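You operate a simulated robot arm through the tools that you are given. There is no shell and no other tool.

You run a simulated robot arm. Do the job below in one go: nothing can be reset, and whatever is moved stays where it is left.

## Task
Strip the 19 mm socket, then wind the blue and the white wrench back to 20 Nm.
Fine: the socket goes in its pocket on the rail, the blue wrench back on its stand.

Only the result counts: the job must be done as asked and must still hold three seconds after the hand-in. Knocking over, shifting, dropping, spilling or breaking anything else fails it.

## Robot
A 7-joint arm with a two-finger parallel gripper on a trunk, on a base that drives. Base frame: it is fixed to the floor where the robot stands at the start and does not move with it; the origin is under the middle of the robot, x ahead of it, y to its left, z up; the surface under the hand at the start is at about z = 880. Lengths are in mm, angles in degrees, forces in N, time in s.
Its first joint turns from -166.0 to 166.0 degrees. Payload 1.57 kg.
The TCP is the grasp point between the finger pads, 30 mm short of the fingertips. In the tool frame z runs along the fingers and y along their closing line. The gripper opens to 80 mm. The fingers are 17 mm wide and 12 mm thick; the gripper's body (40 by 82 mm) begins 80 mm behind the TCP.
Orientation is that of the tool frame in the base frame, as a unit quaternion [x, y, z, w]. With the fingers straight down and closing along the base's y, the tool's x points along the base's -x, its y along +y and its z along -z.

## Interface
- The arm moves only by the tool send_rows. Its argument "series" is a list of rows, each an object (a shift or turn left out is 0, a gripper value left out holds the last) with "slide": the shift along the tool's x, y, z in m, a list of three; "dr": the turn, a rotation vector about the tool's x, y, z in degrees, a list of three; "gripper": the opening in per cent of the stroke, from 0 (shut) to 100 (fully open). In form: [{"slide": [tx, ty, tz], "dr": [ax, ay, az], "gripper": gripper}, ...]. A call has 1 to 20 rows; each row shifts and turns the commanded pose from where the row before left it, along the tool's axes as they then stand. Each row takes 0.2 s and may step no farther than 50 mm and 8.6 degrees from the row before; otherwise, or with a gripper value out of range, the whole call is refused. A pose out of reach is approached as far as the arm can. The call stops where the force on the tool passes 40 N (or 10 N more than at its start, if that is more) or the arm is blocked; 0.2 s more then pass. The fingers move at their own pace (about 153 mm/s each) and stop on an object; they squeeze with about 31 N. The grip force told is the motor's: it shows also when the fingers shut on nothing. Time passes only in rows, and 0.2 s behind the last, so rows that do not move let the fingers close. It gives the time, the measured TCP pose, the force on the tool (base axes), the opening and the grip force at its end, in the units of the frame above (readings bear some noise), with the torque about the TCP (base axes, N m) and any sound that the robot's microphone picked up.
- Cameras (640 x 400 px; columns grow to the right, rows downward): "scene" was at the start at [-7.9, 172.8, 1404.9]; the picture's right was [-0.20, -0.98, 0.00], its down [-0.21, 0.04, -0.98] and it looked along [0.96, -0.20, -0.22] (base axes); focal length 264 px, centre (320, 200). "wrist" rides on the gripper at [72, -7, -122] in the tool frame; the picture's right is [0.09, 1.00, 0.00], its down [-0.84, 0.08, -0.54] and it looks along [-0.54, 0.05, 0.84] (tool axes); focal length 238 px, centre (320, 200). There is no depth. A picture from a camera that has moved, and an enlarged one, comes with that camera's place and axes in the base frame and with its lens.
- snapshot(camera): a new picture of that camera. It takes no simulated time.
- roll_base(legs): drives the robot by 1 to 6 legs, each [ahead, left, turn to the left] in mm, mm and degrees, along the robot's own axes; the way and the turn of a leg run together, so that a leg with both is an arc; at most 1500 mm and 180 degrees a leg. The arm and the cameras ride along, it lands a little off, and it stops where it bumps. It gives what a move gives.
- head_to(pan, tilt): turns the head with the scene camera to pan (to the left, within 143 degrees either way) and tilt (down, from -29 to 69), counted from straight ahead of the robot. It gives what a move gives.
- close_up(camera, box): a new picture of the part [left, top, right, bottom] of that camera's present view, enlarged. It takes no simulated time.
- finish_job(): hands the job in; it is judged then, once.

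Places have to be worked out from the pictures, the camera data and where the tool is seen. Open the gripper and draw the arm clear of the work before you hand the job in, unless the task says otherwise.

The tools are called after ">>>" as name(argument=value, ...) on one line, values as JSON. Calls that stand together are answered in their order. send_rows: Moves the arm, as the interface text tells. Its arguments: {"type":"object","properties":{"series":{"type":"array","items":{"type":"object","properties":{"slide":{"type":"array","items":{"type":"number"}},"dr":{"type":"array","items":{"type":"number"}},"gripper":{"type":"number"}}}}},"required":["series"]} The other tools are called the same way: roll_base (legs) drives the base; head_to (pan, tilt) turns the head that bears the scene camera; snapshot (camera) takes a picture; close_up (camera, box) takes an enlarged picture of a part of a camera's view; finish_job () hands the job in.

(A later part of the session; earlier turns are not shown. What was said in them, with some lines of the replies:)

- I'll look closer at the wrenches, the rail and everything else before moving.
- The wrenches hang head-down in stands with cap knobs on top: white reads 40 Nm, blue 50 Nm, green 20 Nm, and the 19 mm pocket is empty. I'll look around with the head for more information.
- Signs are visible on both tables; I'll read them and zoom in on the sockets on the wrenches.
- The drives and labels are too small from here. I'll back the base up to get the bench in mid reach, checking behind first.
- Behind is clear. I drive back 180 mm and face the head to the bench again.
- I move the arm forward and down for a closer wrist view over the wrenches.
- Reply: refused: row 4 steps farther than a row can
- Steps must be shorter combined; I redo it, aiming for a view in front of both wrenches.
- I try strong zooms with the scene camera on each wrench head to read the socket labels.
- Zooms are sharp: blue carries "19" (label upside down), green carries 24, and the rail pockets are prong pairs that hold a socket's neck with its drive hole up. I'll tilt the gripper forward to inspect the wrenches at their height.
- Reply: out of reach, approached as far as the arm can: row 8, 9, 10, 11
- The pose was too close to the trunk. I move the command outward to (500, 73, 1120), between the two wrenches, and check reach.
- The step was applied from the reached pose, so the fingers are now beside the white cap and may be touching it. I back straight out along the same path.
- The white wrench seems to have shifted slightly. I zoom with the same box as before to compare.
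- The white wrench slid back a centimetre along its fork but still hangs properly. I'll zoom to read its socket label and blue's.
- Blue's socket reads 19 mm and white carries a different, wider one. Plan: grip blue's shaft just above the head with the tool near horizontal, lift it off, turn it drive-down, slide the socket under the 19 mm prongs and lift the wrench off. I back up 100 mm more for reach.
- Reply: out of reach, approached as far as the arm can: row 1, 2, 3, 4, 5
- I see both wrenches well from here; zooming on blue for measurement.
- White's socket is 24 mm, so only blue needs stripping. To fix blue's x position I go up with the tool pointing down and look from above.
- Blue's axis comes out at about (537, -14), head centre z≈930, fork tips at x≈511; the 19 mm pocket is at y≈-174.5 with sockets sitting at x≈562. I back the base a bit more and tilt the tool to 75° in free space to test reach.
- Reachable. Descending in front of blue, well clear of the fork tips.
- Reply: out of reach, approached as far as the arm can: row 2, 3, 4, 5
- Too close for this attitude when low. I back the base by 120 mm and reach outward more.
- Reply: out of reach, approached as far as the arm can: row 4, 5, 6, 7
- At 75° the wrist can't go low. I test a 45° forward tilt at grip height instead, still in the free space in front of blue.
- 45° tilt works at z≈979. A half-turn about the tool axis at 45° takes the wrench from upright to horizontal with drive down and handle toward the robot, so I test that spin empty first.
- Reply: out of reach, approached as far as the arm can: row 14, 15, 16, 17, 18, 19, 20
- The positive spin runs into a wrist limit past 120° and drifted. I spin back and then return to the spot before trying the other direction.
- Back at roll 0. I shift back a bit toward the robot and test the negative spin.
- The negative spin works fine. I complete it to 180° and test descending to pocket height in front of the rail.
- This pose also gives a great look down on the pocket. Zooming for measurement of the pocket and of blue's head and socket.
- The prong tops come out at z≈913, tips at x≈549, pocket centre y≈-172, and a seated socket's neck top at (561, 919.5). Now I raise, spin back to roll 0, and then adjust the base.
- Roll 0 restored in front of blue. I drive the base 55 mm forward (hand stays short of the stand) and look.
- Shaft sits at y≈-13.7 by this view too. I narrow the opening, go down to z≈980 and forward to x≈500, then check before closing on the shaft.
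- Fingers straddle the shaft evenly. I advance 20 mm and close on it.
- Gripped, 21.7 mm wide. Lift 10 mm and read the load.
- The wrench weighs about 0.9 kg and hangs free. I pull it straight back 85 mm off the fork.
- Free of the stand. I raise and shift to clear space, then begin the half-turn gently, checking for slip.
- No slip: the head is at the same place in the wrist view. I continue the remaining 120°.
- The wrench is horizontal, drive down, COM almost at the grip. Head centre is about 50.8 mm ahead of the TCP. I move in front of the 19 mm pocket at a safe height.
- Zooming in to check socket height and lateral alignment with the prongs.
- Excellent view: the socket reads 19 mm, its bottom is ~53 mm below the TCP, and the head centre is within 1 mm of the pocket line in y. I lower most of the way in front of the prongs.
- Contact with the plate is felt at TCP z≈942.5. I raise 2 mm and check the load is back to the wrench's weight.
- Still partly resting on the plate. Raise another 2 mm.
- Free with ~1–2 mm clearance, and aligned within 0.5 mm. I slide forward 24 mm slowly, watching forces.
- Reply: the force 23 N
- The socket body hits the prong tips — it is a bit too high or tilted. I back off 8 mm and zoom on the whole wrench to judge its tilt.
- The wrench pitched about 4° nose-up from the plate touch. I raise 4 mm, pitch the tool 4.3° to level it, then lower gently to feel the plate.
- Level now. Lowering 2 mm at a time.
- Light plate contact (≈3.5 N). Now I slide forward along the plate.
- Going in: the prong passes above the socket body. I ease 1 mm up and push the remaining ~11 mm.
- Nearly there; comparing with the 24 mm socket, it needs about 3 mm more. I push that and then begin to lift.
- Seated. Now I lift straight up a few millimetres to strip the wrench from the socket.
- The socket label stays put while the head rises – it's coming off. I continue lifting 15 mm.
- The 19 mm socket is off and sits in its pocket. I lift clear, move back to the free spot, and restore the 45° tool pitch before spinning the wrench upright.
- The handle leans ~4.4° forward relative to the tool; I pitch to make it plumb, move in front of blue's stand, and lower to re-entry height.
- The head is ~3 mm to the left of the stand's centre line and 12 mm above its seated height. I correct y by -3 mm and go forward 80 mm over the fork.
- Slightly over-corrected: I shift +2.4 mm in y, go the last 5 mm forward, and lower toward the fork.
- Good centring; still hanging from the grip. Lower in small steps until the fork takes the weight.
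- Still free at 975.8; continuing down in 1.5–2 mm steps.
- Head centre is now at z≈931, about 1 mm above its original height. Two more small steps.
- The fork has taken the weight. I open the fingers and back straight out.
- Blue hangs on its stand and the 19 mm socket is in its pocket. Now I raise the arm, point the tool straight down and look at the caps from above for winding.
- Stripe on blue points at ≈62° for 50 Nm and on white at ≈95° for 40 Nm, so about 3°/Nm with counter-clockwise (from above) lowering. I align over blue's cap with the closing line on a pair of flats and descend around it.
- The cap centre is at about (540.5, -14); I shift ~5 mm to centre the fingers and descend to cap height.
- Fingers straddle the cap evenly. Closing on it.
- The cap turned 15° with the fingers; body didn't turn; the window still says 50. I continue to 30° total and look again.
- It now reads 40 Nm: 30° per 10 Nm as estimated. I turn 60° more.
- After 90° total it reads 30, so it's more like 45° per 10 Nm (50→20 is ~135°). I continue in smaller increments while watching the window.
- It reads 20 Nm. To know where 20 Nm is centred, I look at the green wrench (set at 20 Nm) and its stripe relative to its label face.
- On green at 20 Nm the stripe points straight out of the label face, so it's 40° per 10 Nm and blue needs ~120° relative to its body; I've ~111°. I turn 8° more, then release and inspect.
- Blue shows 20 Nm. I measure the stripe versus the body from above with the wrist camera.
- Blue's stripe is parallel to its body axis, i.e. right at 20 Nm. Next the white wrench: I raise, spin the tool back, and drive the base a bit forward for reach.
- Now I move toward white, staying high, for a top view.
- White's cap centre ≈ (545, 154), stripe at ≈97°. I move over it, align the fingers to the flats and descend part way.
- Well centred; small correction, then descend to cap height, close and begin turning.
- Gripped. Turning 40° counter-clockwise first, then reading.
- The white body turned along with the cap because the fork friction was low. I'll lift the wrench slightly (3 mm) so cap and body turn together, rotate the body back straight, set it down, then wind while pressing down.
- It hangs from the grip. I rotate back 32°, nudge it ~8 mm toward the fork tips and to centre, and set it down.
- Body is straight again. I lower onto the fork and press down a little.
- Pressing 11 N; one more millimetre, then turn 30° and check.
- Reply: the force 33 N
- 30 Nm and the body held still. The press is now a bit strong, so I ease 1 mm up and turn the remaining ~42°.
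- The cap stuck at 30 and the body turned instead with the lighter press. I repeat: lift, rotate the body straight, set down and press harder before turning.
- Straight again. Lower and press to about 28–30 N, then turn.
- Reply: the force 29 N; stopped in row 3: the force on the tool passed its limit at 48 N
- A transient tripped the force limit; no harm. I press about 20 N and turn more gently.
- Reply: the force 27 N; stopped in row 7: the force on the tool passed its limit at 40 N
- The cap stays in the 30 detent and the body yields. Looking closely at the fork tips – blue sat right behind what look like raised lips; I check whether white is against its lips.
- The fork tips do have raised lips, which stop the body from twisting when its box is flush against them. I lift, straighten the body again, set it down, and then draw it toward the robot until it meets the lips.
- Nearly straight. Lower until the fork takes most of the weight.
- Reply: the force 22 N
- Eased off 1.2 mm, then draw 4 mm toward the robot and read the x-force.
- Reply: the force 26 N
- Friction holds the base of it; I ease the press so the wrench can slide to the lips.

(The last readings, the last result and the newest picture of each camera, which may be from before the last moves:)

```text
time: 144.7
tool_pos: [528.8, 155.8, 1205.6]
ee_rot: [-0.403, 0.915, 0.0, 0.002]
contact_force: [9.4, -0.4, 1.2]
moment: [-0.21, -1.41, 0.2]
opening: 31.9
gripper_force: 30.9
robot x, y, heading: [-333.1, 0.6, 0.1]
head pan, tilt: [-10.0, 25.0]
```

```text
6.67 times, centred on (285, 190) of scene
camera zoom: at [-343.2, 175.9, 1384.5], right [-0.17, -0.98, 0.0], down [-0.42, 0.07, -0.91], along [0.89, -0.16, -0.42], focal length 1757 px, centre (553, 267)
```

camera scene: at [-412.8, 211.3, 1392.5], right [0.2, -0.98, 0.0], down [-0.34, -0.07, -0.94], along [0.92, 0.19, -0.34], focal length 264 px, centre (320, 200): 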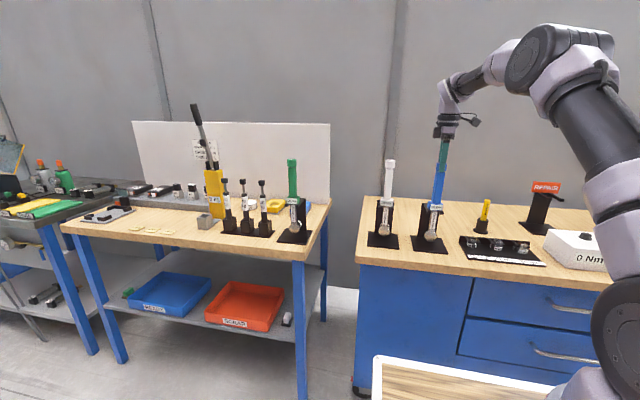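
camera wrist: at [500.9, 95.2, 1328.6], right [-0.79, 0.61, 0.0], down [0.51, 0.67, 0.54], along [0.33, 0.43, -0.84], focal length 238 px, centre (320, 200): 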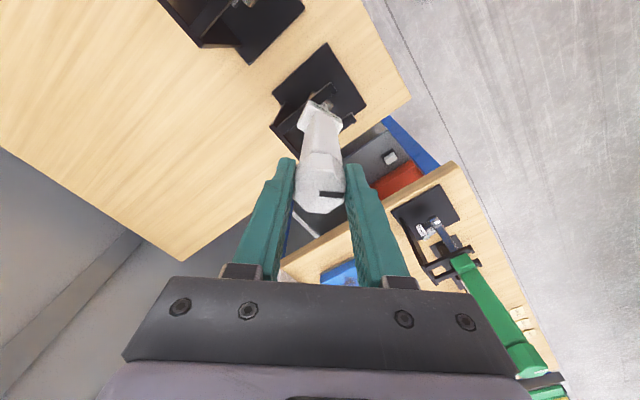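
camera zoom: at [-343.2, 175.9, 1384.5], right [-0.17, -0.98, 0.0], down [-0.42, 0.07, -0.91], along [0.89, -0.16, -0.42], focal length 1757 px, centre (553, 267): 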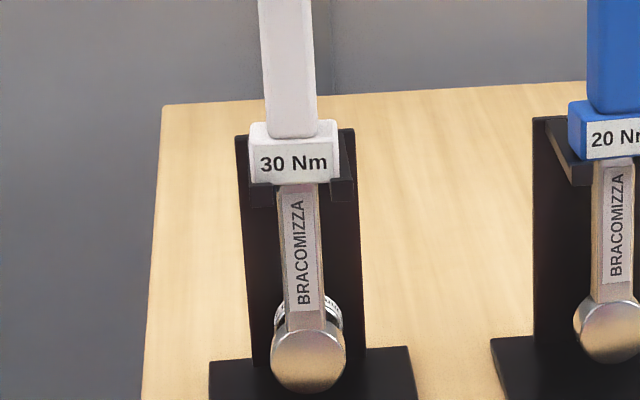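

The box is now flush behind both lips. I relax the pull by 3 mm, press lightly and turn 20°.

>>> send_rows(series=[{"slide": [-0.002, -0.0022, 0]}, {"slide": [0, 0, 0.0008]}, {}])

>>> send_rows(series=[{"dr": [0, 0, -4]}, {"dr": [0, 0, -4]}, {"dr": [0, 0, -4]}, {"dr": [0, 0, -4]}, {"dr": [0, 0, -4]}, {}])

>>> close_up(camera="scene", box=[260, 160, 310, 220])

```text
time: 145.5
tool_pos: [532.4, 154.9, 1205.0]
ee_rot: [-0.402, 0.915, 0.001, 0.003]
contact_force: [-1.9, -2.7, 2.8]
moment: [-0.55, 0.78, -0.01]
opening: 31.8
gripper_force: 30.6
robot x, y, heading: [-334.4, 1.8, 0.1]
head pan, tilt: [-10.0, 25.0]
```

```text
time: 146.9
tool_pos: [532.1, 155.7, 1205.3]
ee_rot: [-0.555, 0.832, -0.001, 0.004]
contact_force: [0.7, -3.0, 3.1]
moment: [-0.17, 0.0, 0.0]
opening: 31.8
gripper_force: 31.4
robot x, y, heading: [-338.0, 2.8, -0.0]
head pan, tilt: [-10.0, 25.0]
```

```text
6.67 times, centred on (285, 190) of scene
camera zoom: at [-343.5, 175.8, 1384.5], right [-0.17, -0.98, 0.0], down [-0.42, 0.07, -0.91], along [0.89, -0.16, -0.42], focal length 1757 px, centre (553, 267)
```

zoom: 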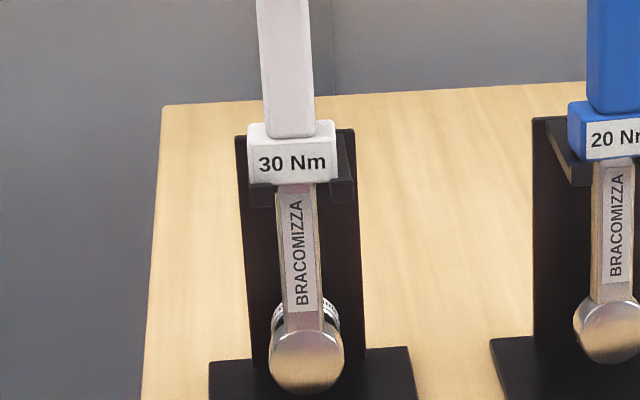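

The body holds with the lips. I turn the remaining 20°.

>>> send_rows(series=[{"dr": [0, 0, -4]}, {"dr": [0, 0, -4]}, {"dr": [0, 0, -4]}, {"dr": [0, 0, -4]}, {"dr": [0, 0, -4]}, {}])

>>> close_up(camera="scene", box=[260, 160, 310, 220])

>>> close_up(camera="wrist", box=[270, 60, 370, 220])

```text
time: 148.3
tool_pos: [532.2, 155.5, 1205.0]
ee_rot: [-0.692, 0.722, -0.001, 0.002]
contact_force: [2.9, 2.2, 3.8]
moment: [0.33, -0.22, 0.02]
opening: 31.6
gripper_force: 31.2
robot x, y, heading: [-337.6, 1.8, 0.1]
head pan, tilt: [-10.0, 25.0]
```

```text
6.67 times, centred on (285, 190) of scene
camera zoom: at [-343.5, 176.0, 1384.4], right [-0.17, -0.98, 0.0], down [-0.42, 0.07, -0.91], along [0.89, -0.16, -0.42], focal length 1757 px, centre (553, 267)
```

zoom: 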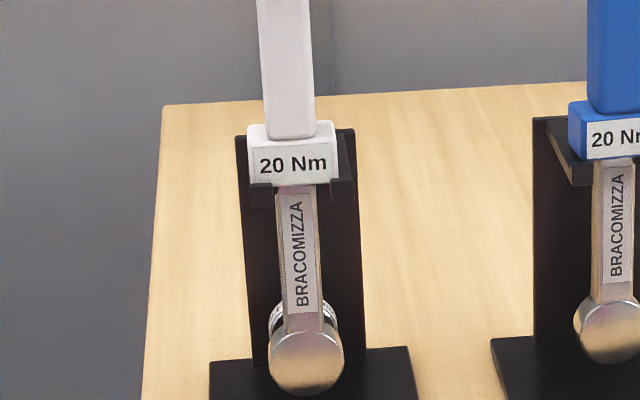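

```text
2.50 times, centred on (320, 140) of wrist
camera zoom: at [534.2, 83.2, 1326.4], right [-1.0, -0.05, -0.01], down [-0.04, 0.84, 0.54], along [-0.02, 0.54, -0.84], focal length 596 px, centre (320, 350)
```

zoom: 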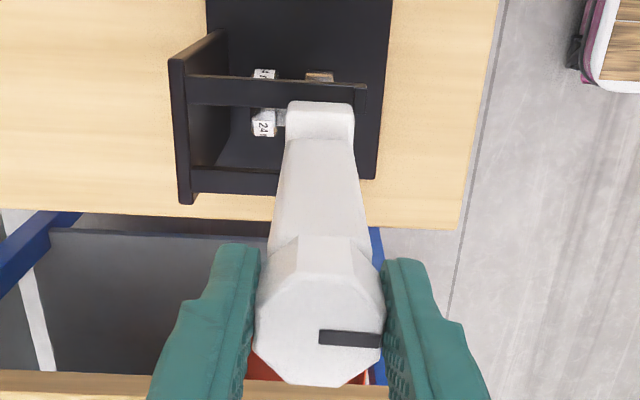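

White reads 20 Nm, stripe parallel to its body axis, body straight. Release and lift away.

>>> send_rows(series=[{"gripper": 100}, {}, {}, {"slide": [0, 0, -0.04]}, {"slide": [0, 0, -0.045]}, {"slide": [0, 0, -0.045]}, {}])

>>> snapshot(camera="wrist")

>>> close_up(camera="scene", box=[250, 120, 400, 240])

```text
time: 149.9
tool_pos: [530.6, 153.9, 1335.1]
ee_rot: [-0.691, 0.723, 0.0, 0.003]
contact_force: [-0.4, 0.1, 0.4]
moment: [0.0, 0.02, -0.03]
opening: 80.1
gripper_force: 0.1
robot x, y, heading: [-332.6, -0.2, -0.2]
head pan, tilt: [-10.0, 25.0]
```

```text
taken
camera wrist: at [532.7, 82.9, 1456.3], right [-1.0, -0.05, -0.01], down [-0.04, 0.84, 0.54], along [-0.02, 0.54, -0.84], focal length 238 px, centre (320, 200)
```

wrist: 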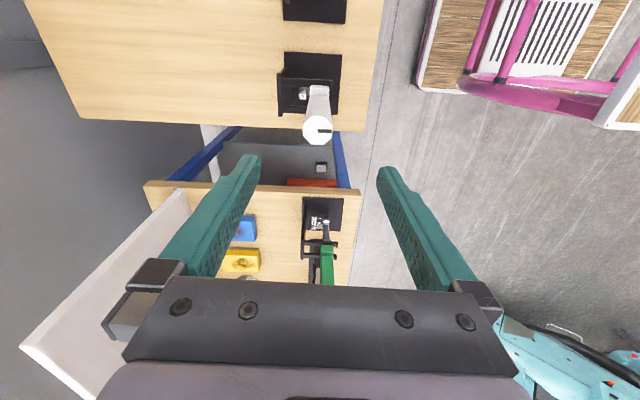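

```text
3.33 times, centred on (325, 180) of scene
camera zoom: at [-343.5, 175.9, 1384.4], right [-0.17, -0.98, 0.0], down [-0.42, 0.07, -0.91], along [0.89, -0.16, -0.42], focal length 878 px, centre (303, 267)
```

zoom: 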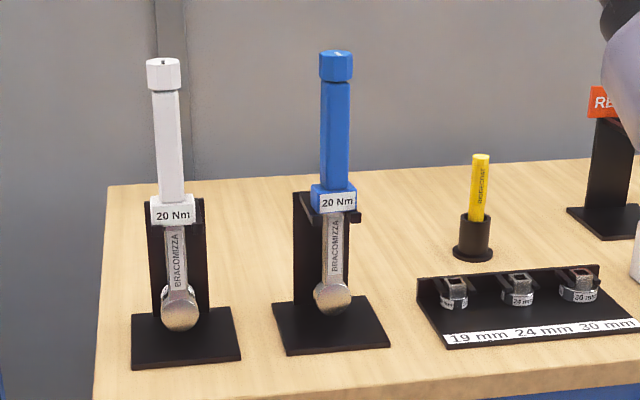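

Both wrenches show 20 Nm and hang on their stands. I withdraw the arm toward the robot and do a final check of everything.

>>> send_rows(series=[{"slide": [0, 0.045, 0]}, {"slide": [0, 0.045, 0]}, {"slide": [0, 0.045, 0]}, {}, {}])

>>> close_up(camera="scene", box=[360, 190, 420, 230])

>>> close_up(camera="scene", box=[262, 160, 352, 230])

>>> close_up(camera="scene", box=[270, 125, 350, 155])

>>> snapshot(camera="scene")

```text
time: 151.1
tool_pos: [395.9, 162.3, 1332.8]
ee_rot: [-0.692, 0.722, 0.0, 0.003]
contact_force: [-0.1, -0.8, 0.5]
moment: [0.01, -0.03, 0.01]
opening: 79.9
gripper_force: 0.1
robot x, y, heading: [-337.4, 2.6, -0.0]
head pan, tilt: [-10.0, 25.0]
```

```text
10.00 times, centred on (390, 210) of scene
camera zoom: at [-343.5, 175.9, 1384.4], right [-0.17, -0.98, 0.0], down [-0.42, 0.07, -0.91], along [0.89, -0.16, -0.42], focal length 2636 px, centre (-380, 100)
```

zoom: 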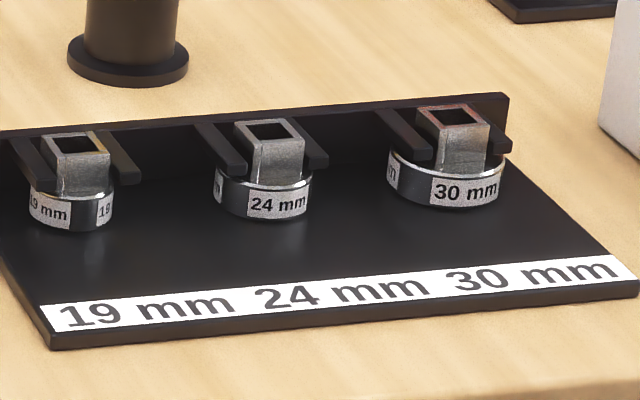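

```text
5.71 times, centred on (307, 195) of scene
camera zoom: at [-343.5, 175.9, 1384.4], right [-0.17, -0.98, 0.0], down [-0.42, 0.07, -0.91], along [0.89, -0.16, -0.42], focal length 1506 px, centre (394, 229)
```

zoom: 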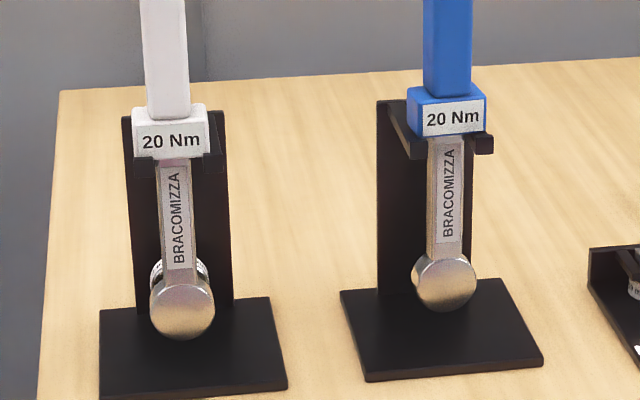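

```text
8.00 times, centred on (310, 140) of scene
camera zoom: at [-343.5, 175.9, 1384.4], right [-0.17, -0.98, 0.0], down [-0.42, 0.07, -0.91], along [0.89, -0.16, -0.42], focal length 2108 px, centre (400, 680)
```

zoom: 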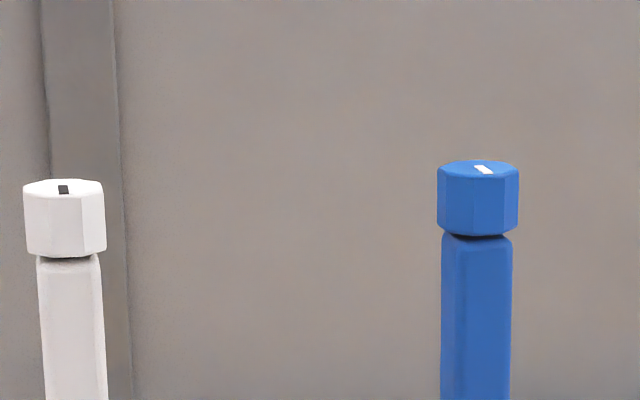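

```text
taken
camera scene: at [-343.5, 175.9, 1384.4], right [-0.17, -0.98, 0.0], down [-0.42, 0.07, -0.91], along [0.89, -0.16, -0.42], focal length 264 px, centre (320, 200)
```

scene: 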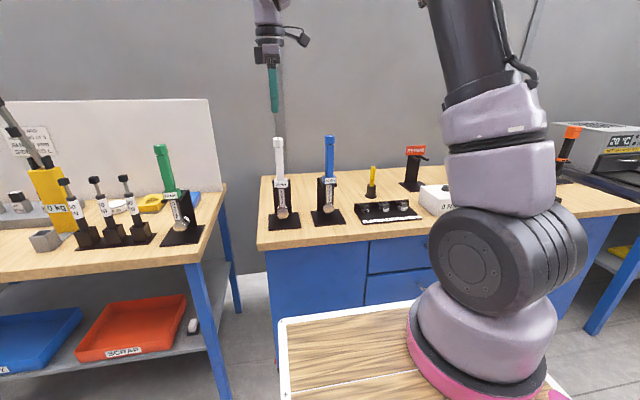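

The 19 mm socket is in its pocket, blue and white both read 20 Nm on their stands, and nothing else was touched. The gripper is open and clear, so I hand in.

>>> finish_job()

```text
The job is handed in.
```

The job is done and handed in. The 19 mm socket is in its pocket on the rail, and the blue and white wrenches both read 20 Nm and hang on their stands.

- **Socket:** The 19 mm socket was on the blue wrench. I slid it under the prongs of its pocket and lifted the wrench off. The white wrench carries a 24 mm socket, so I left that one on.
- **Blue wrench:** It was wound back from 50 to 20 Nm. It hangs on its stand, turned a few degrees from square.
- **White wrench:** It was wound back from 40 to 20 Nm. Early on a finger brushed it and pushed it about 10 mm back along its fork. While winding I lifted it a few millimetres several times to straighten it. I left it hanging straight, with its collar against the lips at the front of the fork.

I saw nothing else moved or knocked over in the last pictures. The gripper is open and the arm is drawn clear of the bench.
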